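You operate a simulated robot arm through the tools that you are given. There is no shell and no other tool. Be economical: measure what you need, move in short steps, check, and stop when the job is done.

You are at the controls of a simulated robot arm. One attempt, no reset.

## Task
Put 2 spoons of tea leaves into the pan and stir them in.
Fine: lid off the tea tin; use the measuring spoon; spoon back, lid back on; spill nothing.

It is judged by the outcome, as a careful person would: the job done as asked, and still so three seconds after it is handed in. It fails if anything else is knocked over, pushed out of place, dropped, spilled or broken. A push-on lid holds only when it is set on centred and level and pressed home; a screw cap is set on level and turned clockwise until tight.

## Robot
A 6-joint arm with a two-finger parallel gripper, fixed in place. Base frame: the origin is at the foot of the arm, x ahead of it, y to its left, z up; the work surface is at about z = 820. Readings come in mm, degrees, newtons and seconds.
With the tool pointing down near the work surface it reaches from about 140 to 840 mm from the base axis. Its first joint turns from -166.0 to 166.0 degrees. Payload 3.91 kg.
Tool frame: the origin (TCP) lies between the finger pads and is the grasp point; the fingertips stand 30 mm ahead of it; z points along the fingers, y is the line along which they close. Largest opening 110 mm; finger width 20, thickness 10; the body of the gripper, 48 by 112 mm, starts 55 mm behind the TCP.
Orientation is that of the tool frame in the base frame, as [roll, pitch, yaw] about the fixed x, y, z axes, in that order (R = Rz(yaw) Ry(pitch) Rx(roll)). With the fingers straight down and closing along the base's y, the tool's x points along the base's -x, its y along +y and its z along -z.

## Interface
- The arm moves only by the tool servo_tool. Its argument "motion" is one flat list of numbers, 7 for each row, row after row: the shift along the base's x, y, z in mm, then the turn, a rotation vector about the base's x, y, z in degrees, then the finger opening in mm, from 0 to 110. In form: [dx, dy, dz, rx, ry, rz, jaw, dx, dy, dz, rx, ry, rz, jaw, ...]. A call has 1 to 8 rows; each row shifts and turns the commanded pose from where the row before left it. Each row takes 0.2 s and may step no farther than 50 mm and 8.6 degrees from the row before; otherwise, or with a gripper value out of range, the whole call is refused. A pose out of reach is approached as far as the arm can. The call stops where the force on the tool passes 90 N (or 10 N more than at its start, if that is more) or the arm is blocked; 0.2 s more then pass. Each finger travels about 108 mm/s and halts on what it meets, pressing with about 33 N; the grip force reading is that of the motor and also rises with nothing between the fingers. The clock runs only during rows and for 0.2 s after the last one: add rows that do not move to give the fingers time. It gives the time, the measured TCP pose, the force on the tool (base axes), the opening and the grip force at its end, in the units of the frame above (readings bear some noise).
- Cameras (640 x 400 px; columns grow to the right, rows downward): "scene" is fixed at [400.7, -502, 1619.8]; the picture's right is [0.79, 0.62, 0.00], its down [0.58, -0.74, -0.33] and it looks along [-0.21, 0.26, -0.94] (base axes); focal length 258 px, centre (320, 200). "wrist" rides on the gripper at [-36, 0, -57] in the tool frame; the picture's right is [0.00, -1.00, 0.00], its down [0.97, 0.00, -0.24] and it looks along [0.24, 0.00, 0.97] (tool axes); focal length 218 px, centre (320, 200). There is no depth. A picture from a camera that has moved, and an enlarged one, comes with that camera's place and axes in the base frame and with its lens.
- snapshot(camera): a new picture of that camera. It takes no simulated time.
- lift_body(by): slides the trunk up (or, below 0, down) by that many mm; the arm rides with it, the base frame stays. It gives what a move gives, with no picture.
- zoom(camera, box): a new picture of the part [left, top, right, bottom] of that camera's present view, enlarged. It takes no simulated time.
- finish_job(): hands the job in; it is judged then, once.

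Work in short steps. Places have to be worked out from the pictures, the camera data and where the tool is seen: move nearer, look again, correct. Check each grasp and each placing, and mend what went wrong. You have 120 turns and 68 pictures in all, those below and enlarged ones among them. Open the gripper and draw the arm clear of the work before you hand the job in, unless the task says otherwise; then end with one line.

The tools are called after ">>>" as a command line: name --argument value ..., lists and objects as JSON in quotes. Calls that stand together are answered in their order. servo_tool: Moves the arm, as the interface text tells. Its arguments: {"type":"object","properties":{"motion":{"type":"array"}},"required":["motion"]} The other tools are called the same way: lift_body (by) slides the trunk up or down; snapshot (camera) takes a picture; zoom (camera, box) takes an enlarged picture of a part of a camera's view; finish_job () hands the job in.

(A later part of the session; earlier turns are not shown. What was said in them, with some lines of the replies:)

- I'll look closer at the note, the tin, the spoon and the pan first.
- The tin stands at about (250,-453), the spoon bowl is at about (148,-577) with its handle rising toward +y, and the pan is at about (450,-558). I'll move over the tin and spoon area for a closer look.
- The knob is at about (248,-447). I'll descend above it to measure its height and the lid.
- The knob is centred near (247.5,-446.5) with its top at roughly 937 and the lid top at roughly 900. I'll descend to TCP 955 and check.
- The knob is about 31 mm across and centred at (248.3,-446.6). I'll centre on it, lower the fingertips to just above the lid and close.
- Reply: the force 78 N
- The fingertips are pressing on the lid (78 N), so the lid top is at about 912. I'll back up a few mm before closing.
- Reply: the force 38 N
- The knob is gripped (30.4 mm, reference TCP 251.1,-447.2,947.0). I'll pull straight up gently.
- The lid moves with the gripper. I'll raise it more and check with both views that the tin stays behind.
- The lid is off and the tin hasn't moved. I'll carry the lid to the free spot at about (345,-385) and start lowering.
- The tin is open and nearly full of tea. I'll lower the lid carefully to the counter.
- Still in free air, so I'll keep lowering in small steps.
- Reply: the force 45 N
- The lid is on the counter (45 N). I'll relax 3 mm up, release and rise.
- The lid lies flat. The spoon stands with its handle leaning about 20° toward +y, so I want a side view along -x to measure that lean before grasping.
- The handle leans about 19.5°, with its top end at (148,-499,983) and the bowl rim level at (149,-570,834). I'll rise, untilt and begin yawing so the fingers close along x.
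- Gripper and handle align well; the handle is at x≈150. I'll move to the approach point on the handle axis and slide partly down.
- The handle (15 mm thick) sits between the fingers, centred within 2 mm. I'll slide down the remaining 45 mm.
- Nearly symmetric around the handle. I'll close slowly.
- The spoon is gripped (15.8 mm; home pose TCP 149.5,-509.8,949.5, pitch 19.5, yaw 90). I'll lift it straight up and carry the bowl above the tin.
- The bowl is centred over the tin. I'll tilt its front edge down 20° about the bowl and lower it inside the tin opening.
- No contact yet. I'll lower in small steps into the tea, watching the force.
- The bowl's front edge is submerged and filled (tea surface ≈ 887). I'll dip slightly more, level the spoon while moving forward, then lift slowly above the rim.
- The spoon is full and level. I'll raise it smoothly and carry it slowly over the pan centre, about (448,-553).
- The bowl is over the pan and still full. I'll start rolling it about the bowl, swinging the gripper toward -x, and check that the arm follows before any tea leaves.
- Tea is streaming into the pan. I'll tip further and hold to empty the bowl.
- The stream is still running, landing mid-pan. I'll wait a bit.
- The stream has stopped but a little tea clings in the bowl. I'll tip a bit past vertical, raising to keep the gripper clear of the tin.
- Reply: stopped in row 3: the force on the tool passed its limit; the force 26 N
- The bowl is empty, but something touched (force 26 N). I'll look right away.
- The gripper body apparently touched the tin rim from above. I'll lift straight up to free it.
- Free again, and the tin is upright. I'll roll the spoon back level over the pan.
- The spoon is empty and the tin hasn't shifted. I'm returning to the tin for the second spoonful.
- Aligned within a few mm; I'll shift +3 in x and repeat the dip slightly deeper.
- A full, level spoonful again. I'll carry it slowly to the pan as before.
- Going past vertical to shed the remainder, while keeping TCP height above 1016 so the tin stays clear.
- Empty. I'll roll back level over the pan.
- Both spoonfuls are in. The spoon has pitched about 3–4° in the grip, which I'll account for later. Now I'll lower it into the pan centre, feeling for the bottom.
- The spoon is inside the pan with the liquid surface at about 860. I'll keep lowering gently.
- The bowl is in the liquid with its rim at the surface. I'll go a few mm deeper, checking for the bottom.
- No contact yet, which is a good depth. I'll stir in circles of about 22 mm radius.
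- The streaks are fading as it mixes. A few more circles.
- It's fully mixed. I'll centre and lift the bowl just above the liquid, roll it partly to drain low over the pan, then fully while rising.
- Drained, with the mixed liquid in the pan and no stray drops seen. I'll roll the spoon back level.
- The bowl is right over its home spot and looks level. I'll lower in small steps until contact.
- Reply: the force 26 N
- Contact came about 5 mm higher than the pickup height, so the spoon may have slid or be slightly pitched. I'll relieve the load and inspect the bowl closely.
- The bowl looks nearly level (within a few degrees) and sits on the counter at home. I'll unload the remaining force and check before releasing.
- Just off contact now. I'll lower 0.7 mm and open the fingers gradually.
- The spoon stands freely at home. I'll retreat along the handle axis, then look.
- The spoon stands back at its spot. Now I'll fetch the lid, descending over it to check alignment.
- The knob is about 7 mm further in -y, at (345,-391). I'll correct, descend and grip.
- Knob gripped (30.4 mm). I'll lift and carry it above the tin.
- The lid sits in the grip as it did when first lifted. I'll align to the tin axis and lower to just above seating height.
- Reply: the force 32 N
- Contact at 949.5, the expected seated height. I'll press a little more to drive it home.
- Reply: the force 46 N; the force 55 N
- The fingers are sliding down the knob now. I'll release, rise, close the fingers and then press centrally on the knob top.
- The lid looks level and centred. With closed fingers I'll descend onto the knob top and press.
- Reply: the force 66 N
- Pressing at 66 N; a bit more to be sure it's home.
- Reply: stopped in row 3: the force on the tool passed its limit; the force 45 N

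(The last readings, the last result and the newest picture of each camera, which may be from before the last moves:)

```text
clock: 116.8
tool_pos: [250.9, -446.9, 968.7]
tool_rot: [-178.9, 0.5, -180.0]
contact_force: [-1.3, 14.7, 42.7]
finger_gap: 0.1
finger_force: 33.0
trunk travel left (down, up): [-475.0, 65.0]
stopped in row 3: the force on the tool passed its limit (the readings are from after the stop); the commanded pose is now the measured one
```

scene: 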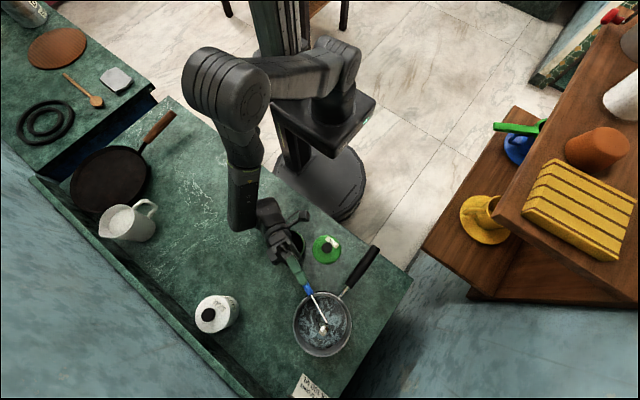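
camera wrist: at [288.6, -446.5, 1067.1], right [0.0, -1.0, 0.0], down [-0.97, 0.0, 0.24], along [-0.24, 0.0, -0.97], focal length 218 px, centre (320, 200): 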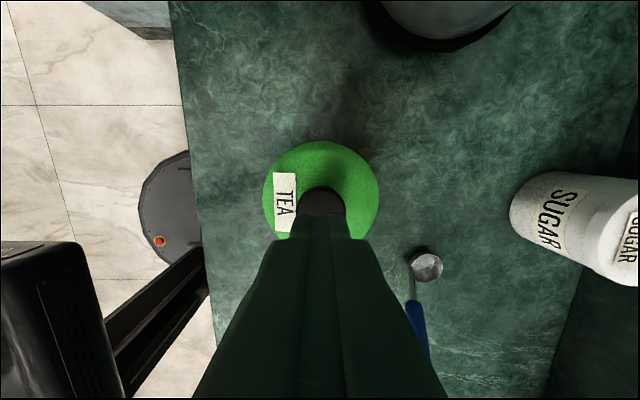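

The force limit was reached with no further travel, so the lid is firmly seated. I'll retreat straight up and clear, then check.

>>> servo_tool --motion '[0, 0, 20, 0, 0, 0, 0, 0, 0, 40, 0, 0, 0, 0, 0, 0, 45, 0, 0, 0, 0, 0, 0, 45, 0, 0, 0, 40, -10, 25, 45, 0, 0, 0, 80, -20, 40, 20, 0, 0, 0, 100, -20, 40, 20, 0, 0, 0, 100, -10, 40, 20, 0, 0, 0, 100]'

>>> zoom --camera "scene" --box '[190, 200, 400, 331]'

>>> snapshot --camera "scene"

```text
refused: row 5 steps farther than a row can; nothing moved
```

```text
3.05 times, centred on (295, 266) of scene
camera zoom: at [400.7, -502.0, 1619.8], right [0.79, 0.62, 0.0], down [0.58, -0.74, -0.33], along [-0.21, 0.26, -0.94], focal length 786 px, centre (396, 0)
```

zoom: 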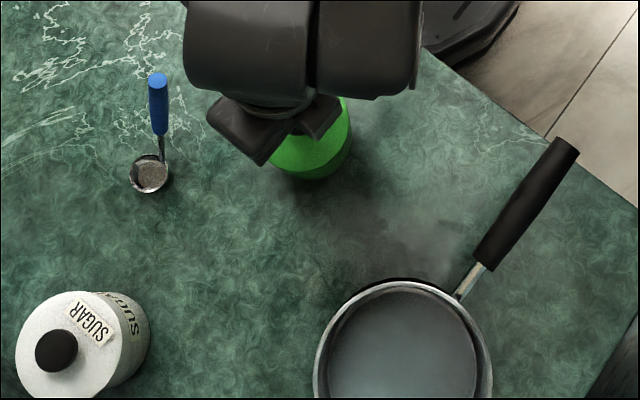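

```text
3 pictures are left
```

scene: 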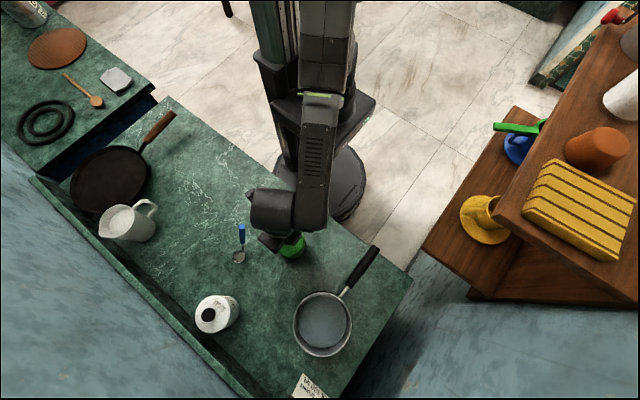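

That move was refused because one step was too long. I'll repeat the retreat with shorter steps.

>>> servo_tool --motion '[0, 0, 20, 0, 0, 0, 0, 0, 0, 40, 0, 0, 0, 0, 0, 0, 45, 0, 0, 0, 0, 0, 0, 45, 0, 0, 0, 40, -8, 20, 35, 0, 0, 0, 80, -15, 35, 20, 0, 0, 0, 100, -15, 35, 20, 0, 0, 0, 100, -10, 35, 20, 0, 0, 0, 100]'

>>> zoom --camera "scene" --box '[190, 200, 400, 331]'

```text
clock: 118.6
tool_pos: [199.3, -321.0, 1211.7]
tool_rot: [-179.3, 0.3, -180.0]
contact_force: [-1.2, -0.6, 0.3]
finger_gap: 100.0
finger_force: 0.0
trunk travel left (down, up): [-475.0, 65.0]
```

```text
3.05 times, centred on (295, 266) of scene
camera zoom: at [400.7, -502.0, 1619.8], right [0.79, 0.62, 0.0], down [0.58, -0.74, -0.33], along [-0.21, 0.26, -0.94], focal length 786 px, centre (396, 0)
```

zoom: 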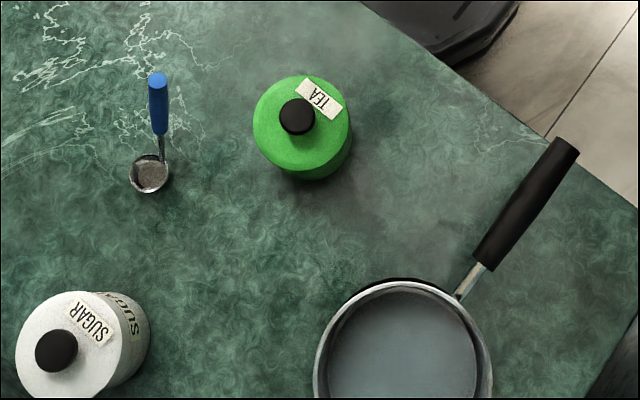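

Everything matches the starting view: the lid is seated and level, the spoon is back within a few mm, the pan is mixed and there's no spill. I'm handing it in.

>>> finish_job

```text
The job is handed in.
```

Two spoons of tea leaves are in the pan and fully stirred in. The measuring spoon is back within about 3 mm of where it stood, and the lid is pressed firmly back on the tin. No spills showed in the final view. While tipping out the first spoonful, the gripper appears to have touched the tin's rim; the tin stayed upright and shifted only about 1 mm.
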